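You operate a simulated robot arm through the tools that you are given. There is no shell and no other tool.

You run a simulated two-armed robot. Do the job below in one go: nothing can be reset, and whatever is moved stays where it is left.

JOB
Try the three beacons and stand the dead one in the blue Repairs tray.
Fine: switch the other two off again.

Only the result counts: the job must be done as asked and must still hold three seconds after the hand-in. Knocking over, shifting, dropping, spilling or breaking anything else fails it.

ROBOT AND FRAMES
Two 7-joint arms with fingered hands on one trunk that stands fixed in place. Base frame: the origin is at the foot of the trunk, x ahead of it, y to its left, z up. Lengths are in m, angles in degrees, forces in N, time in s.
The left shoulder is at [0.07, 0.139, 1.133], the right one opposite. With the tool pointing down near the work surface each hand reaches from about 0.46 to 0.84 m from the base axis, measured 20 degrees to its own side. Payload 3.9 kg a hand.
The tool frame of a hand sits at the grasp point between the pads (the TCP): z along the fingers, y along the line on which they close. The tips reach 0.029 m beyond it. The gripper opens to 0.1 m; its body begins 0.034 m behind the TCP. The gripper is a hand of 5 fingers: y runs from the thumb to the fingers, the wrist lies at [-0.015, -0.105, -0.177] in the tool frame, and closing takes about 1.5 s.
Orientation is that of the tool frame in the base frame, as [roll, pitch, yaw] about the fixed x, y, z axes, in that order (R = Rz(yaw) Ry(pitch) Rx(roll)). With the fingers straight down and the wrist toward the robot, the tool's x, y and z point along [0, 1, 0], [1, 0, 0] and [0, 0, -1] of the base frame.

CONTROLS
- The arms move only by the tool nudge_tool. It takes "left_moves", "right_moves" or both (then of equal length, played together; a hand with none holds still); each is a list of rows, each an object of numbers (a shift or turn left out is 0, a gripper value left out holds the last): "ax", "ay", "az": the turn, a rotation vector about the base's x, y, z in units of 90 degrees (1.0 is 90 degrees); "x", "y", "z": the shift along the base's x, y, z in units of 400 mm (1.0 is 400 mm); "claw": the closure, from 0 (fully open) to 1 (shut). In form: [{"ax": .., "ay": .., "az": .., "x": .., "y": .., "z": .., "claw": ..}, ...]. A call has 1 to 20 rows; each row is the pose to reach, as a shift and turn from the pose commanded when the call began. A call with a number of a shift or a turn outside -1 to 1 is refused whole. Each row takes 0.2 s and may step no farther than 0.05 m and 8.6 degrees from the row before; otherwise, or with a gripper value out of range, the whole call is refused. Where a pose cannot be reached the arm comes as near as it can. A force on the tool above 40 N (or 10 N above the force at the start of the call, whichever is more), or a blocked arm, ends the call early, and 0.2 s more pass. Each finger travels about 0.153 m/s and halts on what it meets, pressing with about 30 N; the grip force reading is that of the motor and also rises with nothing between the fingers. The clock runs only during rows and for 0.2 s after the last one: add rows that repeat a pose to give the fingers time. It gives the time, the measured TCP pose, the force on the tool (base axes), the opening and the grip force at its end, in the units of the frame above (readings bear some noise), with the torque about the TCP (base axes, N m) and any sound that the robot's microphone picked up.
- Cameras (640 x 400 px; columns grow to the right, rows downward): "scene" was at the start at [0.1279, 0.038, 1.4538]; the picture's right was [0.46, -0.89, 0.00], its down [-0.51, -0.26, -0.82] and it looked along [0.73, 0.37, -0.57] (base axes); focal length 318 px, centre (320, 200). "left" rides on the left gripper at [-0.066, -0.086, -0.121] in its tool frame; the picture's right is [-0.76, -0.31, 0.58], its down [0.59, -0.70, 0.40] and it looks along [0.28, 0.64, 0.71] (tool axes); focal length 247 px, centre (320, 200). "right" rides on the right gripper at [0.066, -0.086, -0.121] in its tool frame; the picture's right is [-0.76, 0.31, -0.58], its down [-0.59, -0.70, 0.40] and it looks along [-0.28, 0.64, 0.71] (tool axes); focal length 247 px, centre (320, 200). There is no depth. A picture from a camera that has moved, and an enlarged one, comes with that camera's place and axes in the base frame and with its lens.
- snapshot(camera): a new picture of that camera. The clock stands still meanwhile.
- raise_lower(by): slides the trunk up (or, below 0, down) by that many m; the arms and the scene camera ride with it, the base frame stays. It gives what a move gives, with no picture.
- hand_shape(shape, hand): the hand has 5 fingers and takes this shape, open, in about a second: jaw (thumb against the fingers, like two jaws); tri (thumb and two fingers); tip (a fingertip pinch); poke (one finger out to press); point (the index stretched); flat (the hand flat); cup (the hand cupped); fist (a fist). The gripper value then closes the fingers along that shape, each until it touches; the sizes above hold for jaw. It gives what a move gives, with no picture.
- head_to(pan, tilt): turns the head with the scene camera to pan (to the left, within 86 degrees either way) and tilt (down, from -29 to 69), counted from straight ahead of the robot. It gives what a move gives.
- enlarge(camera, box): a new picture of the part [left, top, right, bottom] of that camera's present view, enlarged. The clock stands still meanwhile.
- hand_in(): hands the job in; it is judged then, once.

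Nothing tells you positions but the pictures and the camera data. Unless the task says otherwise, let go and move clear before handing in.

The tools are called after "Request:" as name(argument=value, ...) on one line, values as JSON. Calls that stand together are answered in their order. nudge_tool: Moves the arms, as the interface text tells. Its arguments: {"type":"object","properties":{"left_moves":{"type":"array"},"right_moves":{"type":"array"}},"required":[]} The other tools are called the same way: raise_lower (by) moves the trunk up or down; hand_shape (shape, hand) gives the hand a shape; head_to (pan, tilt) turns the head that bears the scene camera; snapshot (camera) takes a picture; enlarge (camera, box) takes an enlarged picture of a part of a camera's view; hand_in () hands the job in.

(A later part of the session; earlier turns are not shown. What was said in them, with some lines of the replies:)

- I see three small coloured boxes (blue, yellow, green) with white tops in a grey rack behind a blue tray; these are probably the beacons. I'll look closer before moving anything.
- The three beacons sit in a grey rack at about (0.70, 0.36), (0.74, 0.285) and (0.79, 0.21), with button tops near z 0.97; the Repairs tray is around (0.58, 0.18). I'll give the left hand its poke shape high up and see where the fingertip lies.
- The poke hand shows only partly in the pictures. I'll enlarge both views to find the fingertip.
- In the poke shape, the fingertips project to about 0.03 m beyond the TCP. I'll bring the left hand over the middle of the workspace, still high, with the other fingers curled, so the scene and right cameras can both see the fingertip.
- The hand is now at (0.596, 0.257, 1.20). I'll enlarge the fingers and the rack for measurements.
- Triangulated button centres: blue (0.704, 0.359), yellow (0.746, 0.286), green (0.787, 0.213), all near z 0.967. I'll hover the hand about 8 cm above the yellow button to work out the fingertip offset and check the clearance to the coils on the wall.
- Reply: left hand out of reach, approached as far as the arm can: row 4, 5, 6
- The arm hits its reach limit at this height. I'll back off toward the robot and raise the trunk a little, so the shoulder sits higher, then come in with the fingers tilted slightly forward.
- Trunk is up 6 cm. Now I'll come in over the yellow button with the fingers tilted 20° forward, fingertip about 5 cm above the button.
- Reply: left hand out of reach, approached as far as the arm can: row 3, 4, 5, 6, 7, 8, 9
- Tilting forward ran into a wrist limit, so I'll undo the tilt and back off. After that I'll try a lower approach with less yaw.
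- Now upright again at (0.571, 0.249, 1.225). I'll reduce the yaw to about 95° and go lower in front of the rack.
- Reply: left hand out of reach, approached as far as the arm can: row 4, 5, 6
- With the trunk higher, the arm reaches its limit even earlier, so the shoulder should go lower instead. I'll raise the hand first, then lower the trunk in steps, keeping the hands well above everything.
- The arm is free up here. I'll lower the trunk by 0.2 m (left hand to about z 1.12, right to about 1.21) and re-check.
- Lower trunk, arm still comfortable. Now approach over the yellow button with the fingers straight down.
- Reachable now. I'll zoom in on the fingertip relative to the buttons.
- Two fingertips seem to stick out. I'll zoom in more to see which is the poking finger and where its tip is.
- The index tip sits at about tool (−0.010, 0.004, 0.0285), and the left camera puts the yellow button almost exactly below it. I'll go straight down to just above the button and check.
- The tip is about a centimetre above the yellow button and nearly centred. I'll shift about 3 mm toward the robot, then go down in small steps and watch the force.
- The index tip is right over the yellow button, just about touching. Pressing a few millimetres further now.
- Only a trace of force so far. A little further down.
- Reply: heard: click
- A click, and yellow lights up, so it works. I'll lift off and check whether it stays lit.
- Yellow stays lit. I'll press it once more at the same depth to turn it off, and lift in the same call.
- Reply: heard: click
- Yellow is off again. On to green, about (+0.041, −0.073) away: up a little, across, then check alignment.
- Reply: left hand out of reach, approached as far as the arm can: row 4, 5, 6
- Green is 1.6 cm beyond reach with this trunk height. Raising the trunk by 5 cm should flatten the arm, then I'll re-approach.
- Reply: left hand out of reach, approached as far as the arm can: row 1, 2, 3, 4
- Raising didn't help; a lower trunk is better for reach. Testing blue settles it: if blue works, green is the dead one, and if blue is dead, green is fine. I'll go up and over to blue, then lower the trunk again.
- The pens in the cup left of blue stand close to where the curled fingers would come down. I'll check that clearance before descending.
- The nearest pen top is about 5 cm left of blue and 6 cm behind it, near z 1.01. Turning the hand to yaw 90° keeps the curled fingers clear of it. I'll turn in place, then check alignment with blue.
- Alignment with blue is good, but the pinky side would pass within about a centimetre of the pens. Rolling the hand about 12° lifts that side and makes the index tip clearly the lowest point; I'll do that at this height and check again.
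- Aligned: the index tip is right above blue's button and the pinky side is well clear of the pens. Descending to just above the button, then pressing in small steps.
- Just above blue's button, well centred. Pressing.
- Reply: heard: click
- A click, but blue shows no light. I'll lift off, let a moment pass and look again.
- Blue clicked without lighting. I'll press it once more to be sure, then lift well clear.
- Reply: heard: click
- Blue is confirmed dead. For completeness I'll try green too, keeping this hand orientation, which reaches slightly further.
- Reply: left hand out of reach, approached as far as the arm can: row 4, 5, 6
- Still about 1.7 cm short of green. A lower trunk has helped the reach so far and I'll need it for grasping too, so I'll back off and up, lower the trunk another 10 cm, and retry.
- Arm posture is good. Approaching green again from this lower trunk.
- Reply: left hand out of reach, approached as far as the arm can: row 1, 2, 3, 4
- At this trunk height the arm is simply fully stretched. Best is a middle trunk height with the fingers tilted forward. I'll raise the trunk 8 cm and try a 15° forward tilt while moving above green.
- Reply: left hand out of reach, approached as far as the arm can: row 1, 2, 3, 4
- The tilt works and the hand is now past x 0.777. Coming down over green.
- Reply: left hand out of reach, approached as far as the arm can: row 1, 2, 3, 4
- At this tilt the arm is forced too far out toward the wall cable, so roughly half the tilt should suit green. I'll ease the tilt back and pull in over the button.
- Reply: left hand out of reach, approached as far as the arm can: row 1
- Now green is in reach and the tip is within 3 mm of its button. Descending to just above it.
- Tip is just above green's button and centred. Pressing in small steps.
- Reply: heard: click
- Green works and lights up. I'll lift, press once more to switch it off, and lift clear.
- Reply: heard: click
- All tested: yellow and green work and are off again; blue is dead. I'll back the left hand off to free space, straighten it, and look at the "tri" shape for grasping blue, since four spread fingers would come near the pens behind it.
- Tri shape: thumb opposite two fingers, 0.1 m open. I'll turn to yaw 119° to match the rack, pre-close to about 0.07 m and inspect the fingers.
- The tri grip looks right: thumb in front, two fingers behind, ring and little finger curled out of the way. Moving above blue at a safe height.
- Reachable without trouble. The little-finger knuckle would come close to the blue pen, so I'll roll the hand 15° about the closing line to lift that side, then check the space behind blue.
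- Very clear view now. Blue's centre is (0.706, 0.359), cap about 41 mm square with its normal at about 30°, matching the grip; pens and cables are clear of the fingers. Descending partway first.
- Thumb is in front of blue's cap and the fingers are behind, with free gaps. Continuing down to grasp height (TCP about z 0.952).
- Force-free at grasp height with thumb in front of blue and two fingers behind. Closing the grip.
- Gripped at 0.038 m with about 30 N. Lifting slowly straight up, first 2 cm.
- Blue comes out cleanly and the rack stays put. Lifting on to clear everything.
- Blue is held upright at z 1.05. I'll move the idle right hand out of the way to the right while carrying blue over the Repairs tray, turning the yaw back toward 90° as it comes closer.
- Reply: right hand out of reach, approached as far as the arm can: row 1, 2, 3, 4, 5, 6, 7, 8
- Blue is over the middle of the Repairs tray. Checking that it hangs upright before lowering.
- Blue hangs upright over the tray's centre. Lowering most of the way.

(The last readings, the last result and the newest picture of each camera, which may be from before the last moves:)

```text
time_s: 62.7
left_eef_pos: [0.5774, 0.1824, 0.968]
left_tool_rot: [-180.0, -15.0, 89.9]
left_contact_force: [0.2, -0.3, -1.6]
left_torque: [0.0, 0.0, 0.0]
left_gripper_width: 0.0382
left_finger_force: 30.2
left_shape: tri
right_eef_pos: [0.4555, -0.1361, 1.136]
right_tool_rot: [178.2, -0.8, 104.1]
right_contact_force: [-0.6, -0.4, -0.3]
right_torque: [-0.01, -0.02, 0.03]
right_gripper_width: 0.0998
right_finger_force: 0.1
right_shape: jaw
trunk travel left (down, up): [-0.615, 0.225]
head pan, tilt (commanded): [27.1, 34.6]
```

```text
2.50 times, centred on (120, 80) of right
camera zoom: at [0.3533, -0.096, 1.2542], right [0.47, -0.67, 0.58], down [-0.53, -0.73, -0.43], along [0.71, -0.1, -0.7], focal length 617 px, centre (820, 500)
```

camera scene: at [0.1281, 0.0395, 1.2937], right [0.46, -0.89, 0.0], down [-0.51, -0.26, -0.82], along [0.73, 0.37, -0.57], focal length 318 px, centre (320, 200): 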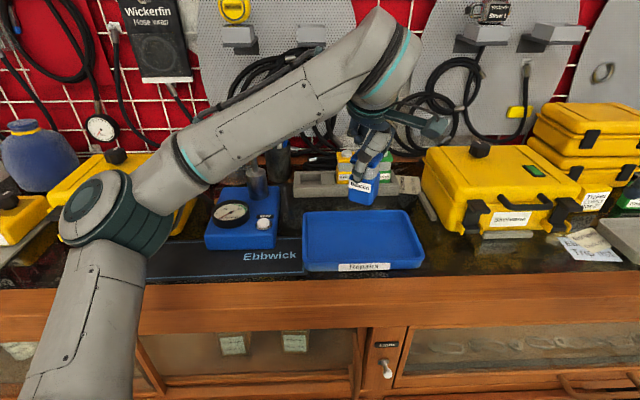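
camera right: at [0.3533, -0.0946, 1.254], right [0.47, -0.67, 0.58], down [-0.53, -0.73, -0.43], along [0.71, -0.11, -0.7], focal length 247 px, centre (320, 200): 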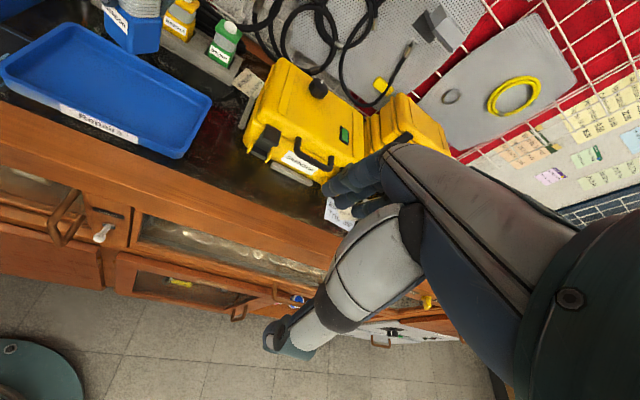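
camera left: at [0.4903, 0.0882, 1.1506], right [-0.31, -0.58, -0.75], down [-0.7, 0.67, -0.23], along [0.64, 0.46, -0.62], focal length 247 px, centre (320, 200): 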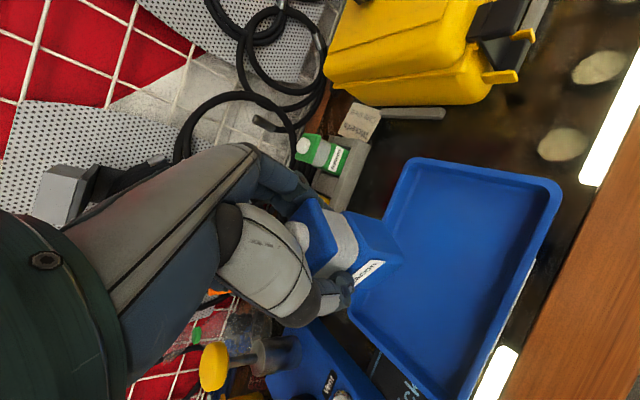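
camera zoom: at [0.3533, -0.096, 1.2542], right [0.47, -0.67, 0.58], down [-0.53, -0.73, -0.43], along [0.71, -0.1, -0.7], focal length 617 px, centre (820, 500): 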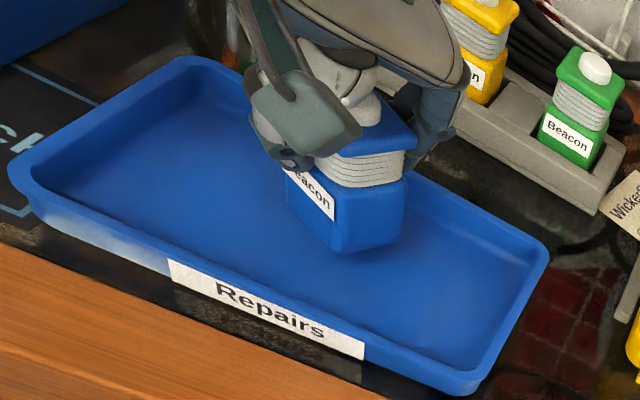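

Blue is inside the tray walls and close to the floor. Lowering in small steps until it touches.

Request:
nudge_tool(left_moves=[{"z": -0.01}, {"z": -0.02}, {"z": -0.027}, {"z": -0.027}])

```text
time_s: 63.7
left_eef_pos: [0.5772, 0.1823, 0.9566]
left_tool_rot: [180.0, -15.0, 90.0]
left_contact_force: [0.4, -0.1, -0.4]
left_torque: [-0.01, -0.01, -0.01]
left_gripper_width: 0.0379
left_finger_force: 30.1
left_shape: tri
right_eef_pos: [0.4547, -0.138, 1.1356]
right_tool_rot: [178.2, -0.8, 104.0]
right_contact_force: [-0.3, 0.2, 0.0]
right_torque: [0.02, 0.0, 0.0]
right_gripper_width: 0.0998
right_finger_force: 0.0
right_shape: jaw
trunk travel left (down, up): [-0.615, 0.225]
head pan, tilt (commanded): [27.1, 34.6]
```

Request:
nudge_tool(left_moves=[{"z": -0.005}, {"z": -0.01}, {"z": -0.01}])

Request:
enlarge(camera="right", box=[90, 40, 190, 120])

```text
time_s: 64.5
left_eef_pos: [0.5776, 0.182, 0.9519]
left_tool_rot: [-180.0, -15.0, 89.9]
left_contact_force: [0.8, 0.4, -1.7]
left_torque: [-0.01, -0.04, -0.02]
left_gripper_width: 0.038
left_finger_force: 29.5
left_shape: tri
right_eef_pos: [0.4548, -0.1362, 1.136]
right_tool_rot: [178.0, -0.9, 104.0]
right_contact_force: [-0.6, 0.3, -0.3]
right_torque: [0.04, -0.02, -0.01]
right_gripper_width: 0.1
right_finger_force: 0.0
right_shape: jaw
trunk travel left (down, up): [-0.615, 0.225]
head pan, tilt (commanded): [27.1, 34.6]
```

```text
5.00 times, centred on (140, 80) of right
camera zoom: at [0.3532, -0.096, 1.2542], right [0.47, -0.67, 0.58], down [-0.53, -0.73, -0.43], along [0.71, -0.1, -0.7], focal length 1235 px, centre (1220, 800)
```

zoom: 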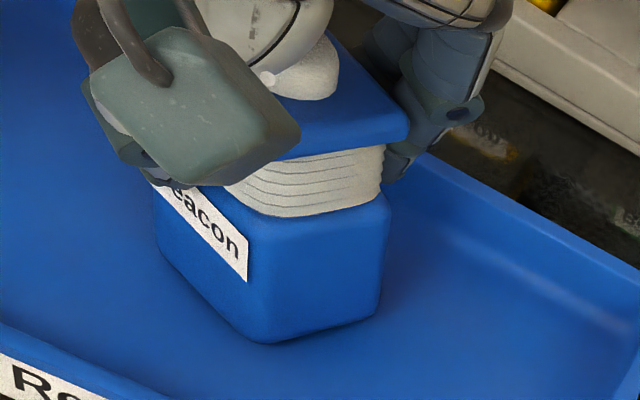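

Nearly touching; going on in 1–2 mm steps.

Request:
nudge_tool(left_moves=[{"z": -0.004}, {"z": -0.0075}, {"z": -0.0075}])

```text
time_s: 65.3
left_eef_pos: [0.5763, 0.1807, 0.9499]
left_tool_rot: [179.9, -15.0, 90.0]
left_contact_force: [0.3, 0.4, -0.7]
left_torque: [-0.02, 0.02, 0.03]
left_gripper_width: 0.0381
left_finger_force: 29.6
left_shape: tri
right_eef_pos: [0.4556, -0.1365, 1.1351]
right_tool_rot: [178.2, -0.8, 104.0]
right_contact_force: [-0.2, 0.3, 0.1]
right_torque: [0.01, 0.01, -0.04]
right_gripper_width: 0.0998
right_finger_force: 0.0
right_shape: jaw
trunk travel left (down, up): [-0.615, 0.225]
head pan, tilt (commanded): [27.1, 34.6]
```

Request:
nudge_tool(left_moves=[{"z": -0.004}, {"z": -0.0075}, {"z": -0.0075}])

Request:
enlarge(camera="right", box=[90, 40, 190, 120])

```text
time_s: 66.1
left_eef_pos: [0.5755, 0.1814, 0.9496]
left_tool_rot: [179.5, -15.0, 90.1]
left_contact_force: [3.0, -0.5, 15.0]
left_torque: [0.04, -0.09, 0.03]
left_gripper_width: 0.0387
left_finger_force: 29.7
left_shape: tri
right_eef_pos: [0.4537, -0.1379, 1.1365]
right_tool_rot: [178.1, -0.9, 104.1]
right_contact_force: [-0.3, -0.3, 0.5]
right_torque: [0.04, 0.0, 0.0]
right_gripper_width: 0.1
right_finger_force: 0.0
right_shape: jaw
trunk travel left (down, up): [-0.615, 0.225]
head pan, tilt (commanded): [27.1, 34.6]
```

```text
5.00 times, centred on (140, 80) of right
camera zoom: at [0.3516, -0.097, 1.2548], right [0.46, -0.67, 0.58], down [-0.53, -0.73, -0.43], along [0.71, -0.1, -0.69], focal length 1235 px, centre (1220, 800)
```

zoom: 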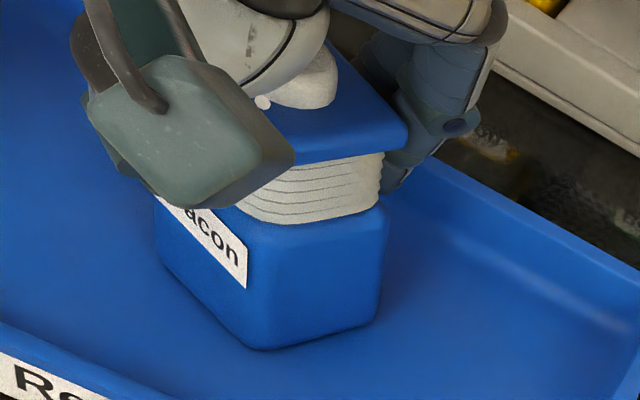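

Touchdown at about 15 N. Easing off 1 mm, then opening gently.

Request:
nudge_tool(left_moves=[{"z": 0.003, "claw": 1.0}, {"z": 0.003, "claw": 0.7}, {"z": 0.003, "claw": 0.58}, {"z": 0.003, "claw": 0.5}, {"z": 0.003, "claw": 0.4}, {"z": 0.003, "claw": 0.3}, {"z": 0.003, "claw": 0.2}, {"z": 0.003, "claw": 0.15}, {"z": 0.003, "claw": 0.15}, {"z": 0.003, "claw": 0.15}])

Request:
enlarge(camera="right", box=[90, 40, 190, 120])

Request:
enlarge(camera="scene", box=[290, 150, 430, 290])

Request:
enlarge(camera="left", box=[220, 130, 440, 350])

```text
time_s: 68.3
left_eef_pos: [0.5768, 0.1823, 0.9479]
left_tool_rot: [180.0, -15.0, 89.9]
left_contact_force: [-0.7, 0.5, -0.6]
left_torque: [-0.01, 0.01, 0.02]
left_gripper_width: 0.085
left_finger_force: 0.1
left_shape: tri
right_eef_pos: [0.4555, -0.1365, 1.1356]
right_tool_rot: [178.1, -0.7, 104.1]
right_contact_force: [-0.7, 0.1, 0.5]
right_torque: [0.0, -0.03, 0.03]
right_gripper_width: 0.0997
right_finger_force: 0.2
right_shape: jaw
trunk travel left (down, up): [-0.615, 0.225]
head pan, tilt (commanded): [27.1, 34.6]
```

```text
5.00 times, centred on (140, 80) of right
camera zoom: at [0.3531, -0.0961, 1.2542], right [0.46, -0.67, 0.58], down [-0.53, -0.73, -0.43], along [0.71, -0.1, -0.7], focal length 1235 px, centre (1220, 800)
```

zoom: 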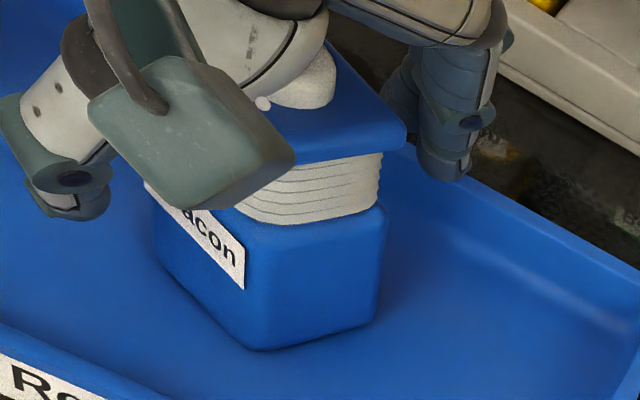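

```text
2.86 times, centred on (360, 220) of scene
camera zoom: at [0.1279, 0.038, 1.2938], right [0.46, -0.89, 0.0], down [-0.51, -0.26, -0.82], along [0.73, 0.37, -0.57], focal length 908 px, centre (206, 143)
```

zoom: 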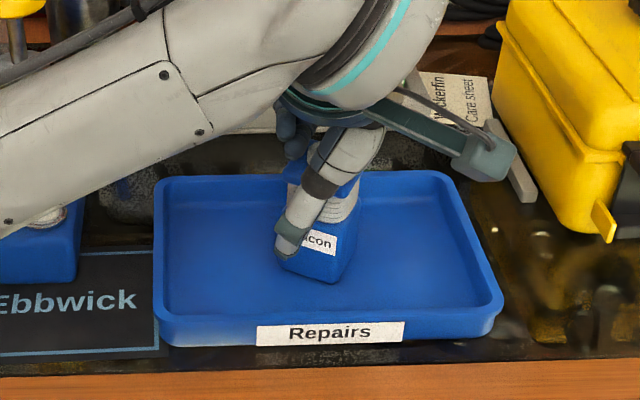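

```text
1.82 times, centred on (330, 240) of left
camera zoom: at [0.49, 0.0869, 1.0465], right [-0.31, -0.58, -0.75], down [-0.7, 0.67, -0.23], along [0.64, 0.46, -0.61], focal length 449 px, centre (302, 127)
```

zoom: 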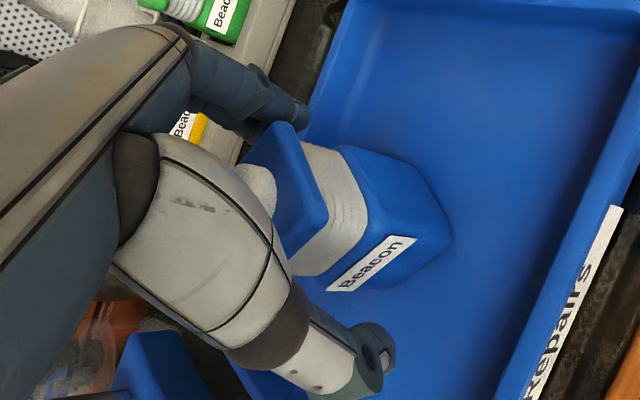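

Blue stands upright in the Repairs tray and is released. Lifting the hand straight up.

Request:
nudge_tool(left_moves=[{"z": 0.025}, {"z": 0.05}, {"z": 0.09}, {"z": 0.15}, {"z": 0.22}, {"z": 0.3}, {"z": 0.36}, {"z": 0.36}])

Request:
snapshot(camera="scene")

Request:
enlarge(camera="right", box=[0, 0, 240, 160])

```text
time_s: 70.1
left_eef_pos: [0.5764, 0.1852, 1.0922]
left_tool_rot: [-180.0, -15.1, 90.0]
left_contact_force: [0.3, -0.2, 0.1]
left_torque: [0.02, 0.03, -0.01]
left_gripper_width: 0.085
left_finger_force: 0.1
left_shape: tri
right_eef_pos: [0.4555, -0.1364, 1.1354]
right_tool_rot: [178.1, -0.7, 103.9]
right_contact_force: [0.5, 0.4, -0.6]
right_torque: [0.01, 0.02, 0.05]
right_gripper_width: 0.0999
right_finger_force: 0.1
right_shape: jaw
trunk travel left (down, up): [-0.615, 0.225]
head pan, tilt (commanded): [27.1, 34.6]
```

```text
taken
camera scene: at [0.1282, 0.0382, 1.2938], right [0.46, -0.89, 0.0], down [-0.51, -0.26, -0.82], along [0.73, 0.37, -0.57], focal length 318 px, centre (320, 200)
```

scene: 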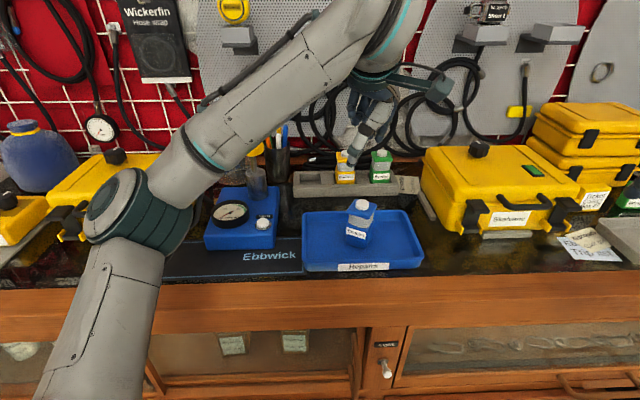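

```text
2.50 times, centred on (120, 80) of right
camera zoom: at [0.3534, -0.0959, 1.2541], right [0.47, -0.67, 0.58], down [-0.53, -0.73, -0.43], along [0.71, -0.1, -0.7], focal length 617 px, centre (820, 500)
```

zoom: 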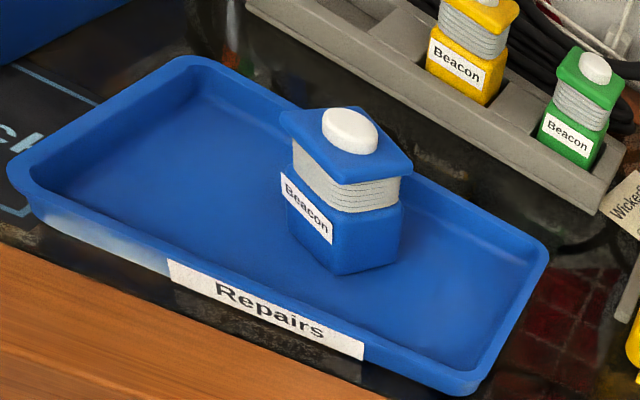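

Blue stands free in the tray. I'll pull the left hand further back and up, then check the whole scene.

Request:
nudge_tool(left_moves=[{"x": -0.02, "y": 0.02, "z": 0.06}, {"x": -0.06, "y": 0.07, "z": 0.12}, {"x": -0.11, "y": 0.13, "z": 0.18}, {"x": -0.16, "y": 0.19, "z": 0.24}, {"x": -0.2, "y": 0.25, "z": 0.28}, {"x": -0.2, "y": 0.25, "z": 0.28}])

Request:
snapshot(camera="scene")

Request:
enlarge(camera="scene", box=[270, 120, 430, 280])

Request:
snapshot(camera="left")

```text
time_s: 71.5
left_eef_pos: [0.4929, 0.2824, 1.2046]
left_tool_rot: [-179.9, -15.0, 89.8]
left_contact_force: [0.0, 0.2, -0.9]
left_torque: [-0.01, 0.01, 0.0]
left_gripper_width: 0.085
left_finger_force: 0.1
left_shape: tri
right_eef_pos: [0.4546, -0.1373, 1.1339]
right_tool_rot: [178.2, -0.7, 104.0]
right_contact_force: [0.5, 0.8, 0.5]
right_torque: [0.03, 0.01, 0.02]
right_gripper_width: 0.0998
right_finger_force: 0.1
right_shape: jaw
trunk travel left (down, up): [-0.615, 0.225]
head pan, tilt (commanded): [27.1, 34.6]
```

```text
taken
camera scene: at [0.1284, 0.0375, 1.2938], right [0.46, -0.89, 0.0], down [-0.51, -0.26, -0.82], along [0.73, 0.37, -0.57], focal length 318 px, centre (320, 200)
```

scene: 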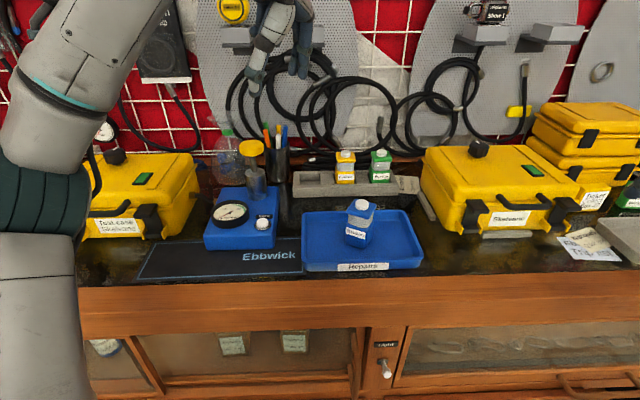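

```text
2.50 times, centred on (350, 200) of scene
camera zoom: at [0.1284, 0.0375, 1.2938], right [0.46, -0.89, 0.0], down [-0.51, -0.26, -0.82], along [0.73, 0.37, -0.57], focal length 795 px, centre (245, 200)
```

zoom: 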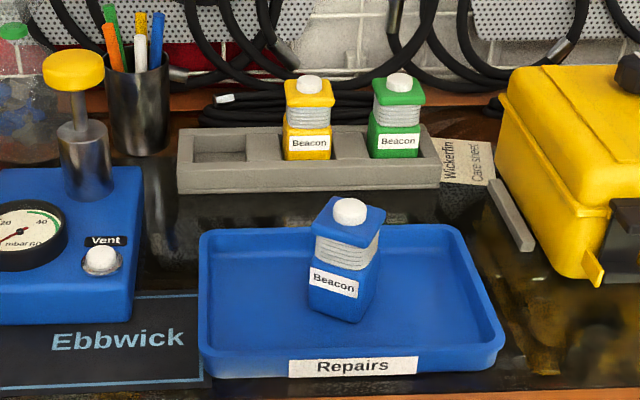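

```text
taken
camera left: at [0.4079, 0.1874, 1.3036], right [-0.31, -0.58, -0.75], down [-0.7, 0.67, -0.23], along [0.64, 0.46, -0.62], focal length 247 px, centre (320, 200)
```

left: 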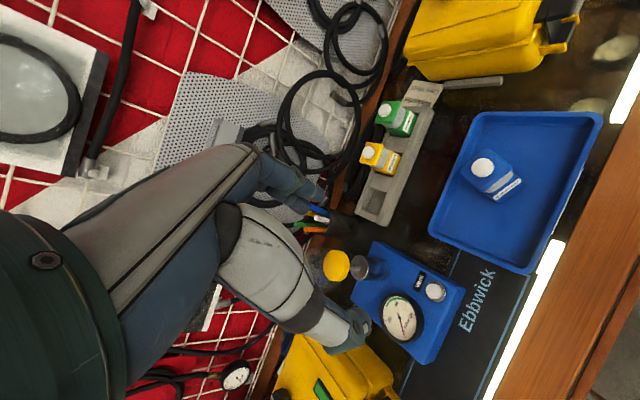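

Everything checks out: blue, the dead beacon, stands upright in the Repairs tray, yellow and green are dark in the rack, and nothing else has moved. Both hands are clear, so I'm handing in.

Request:
hand_in()

```text
The job is handed in.
```

The blue beacon is the dead one, and it now stands upright in the blue Repairs tray.

- **Blue:** I pressed it twice. It clicked both times but never lit.
- **Yellow and green:** both lit on the first press and went off on the second. They are off in the rack.

The last pictures before hand-in showed nothing else knocked or shifted. The left hand had let go, and both hands were clear.
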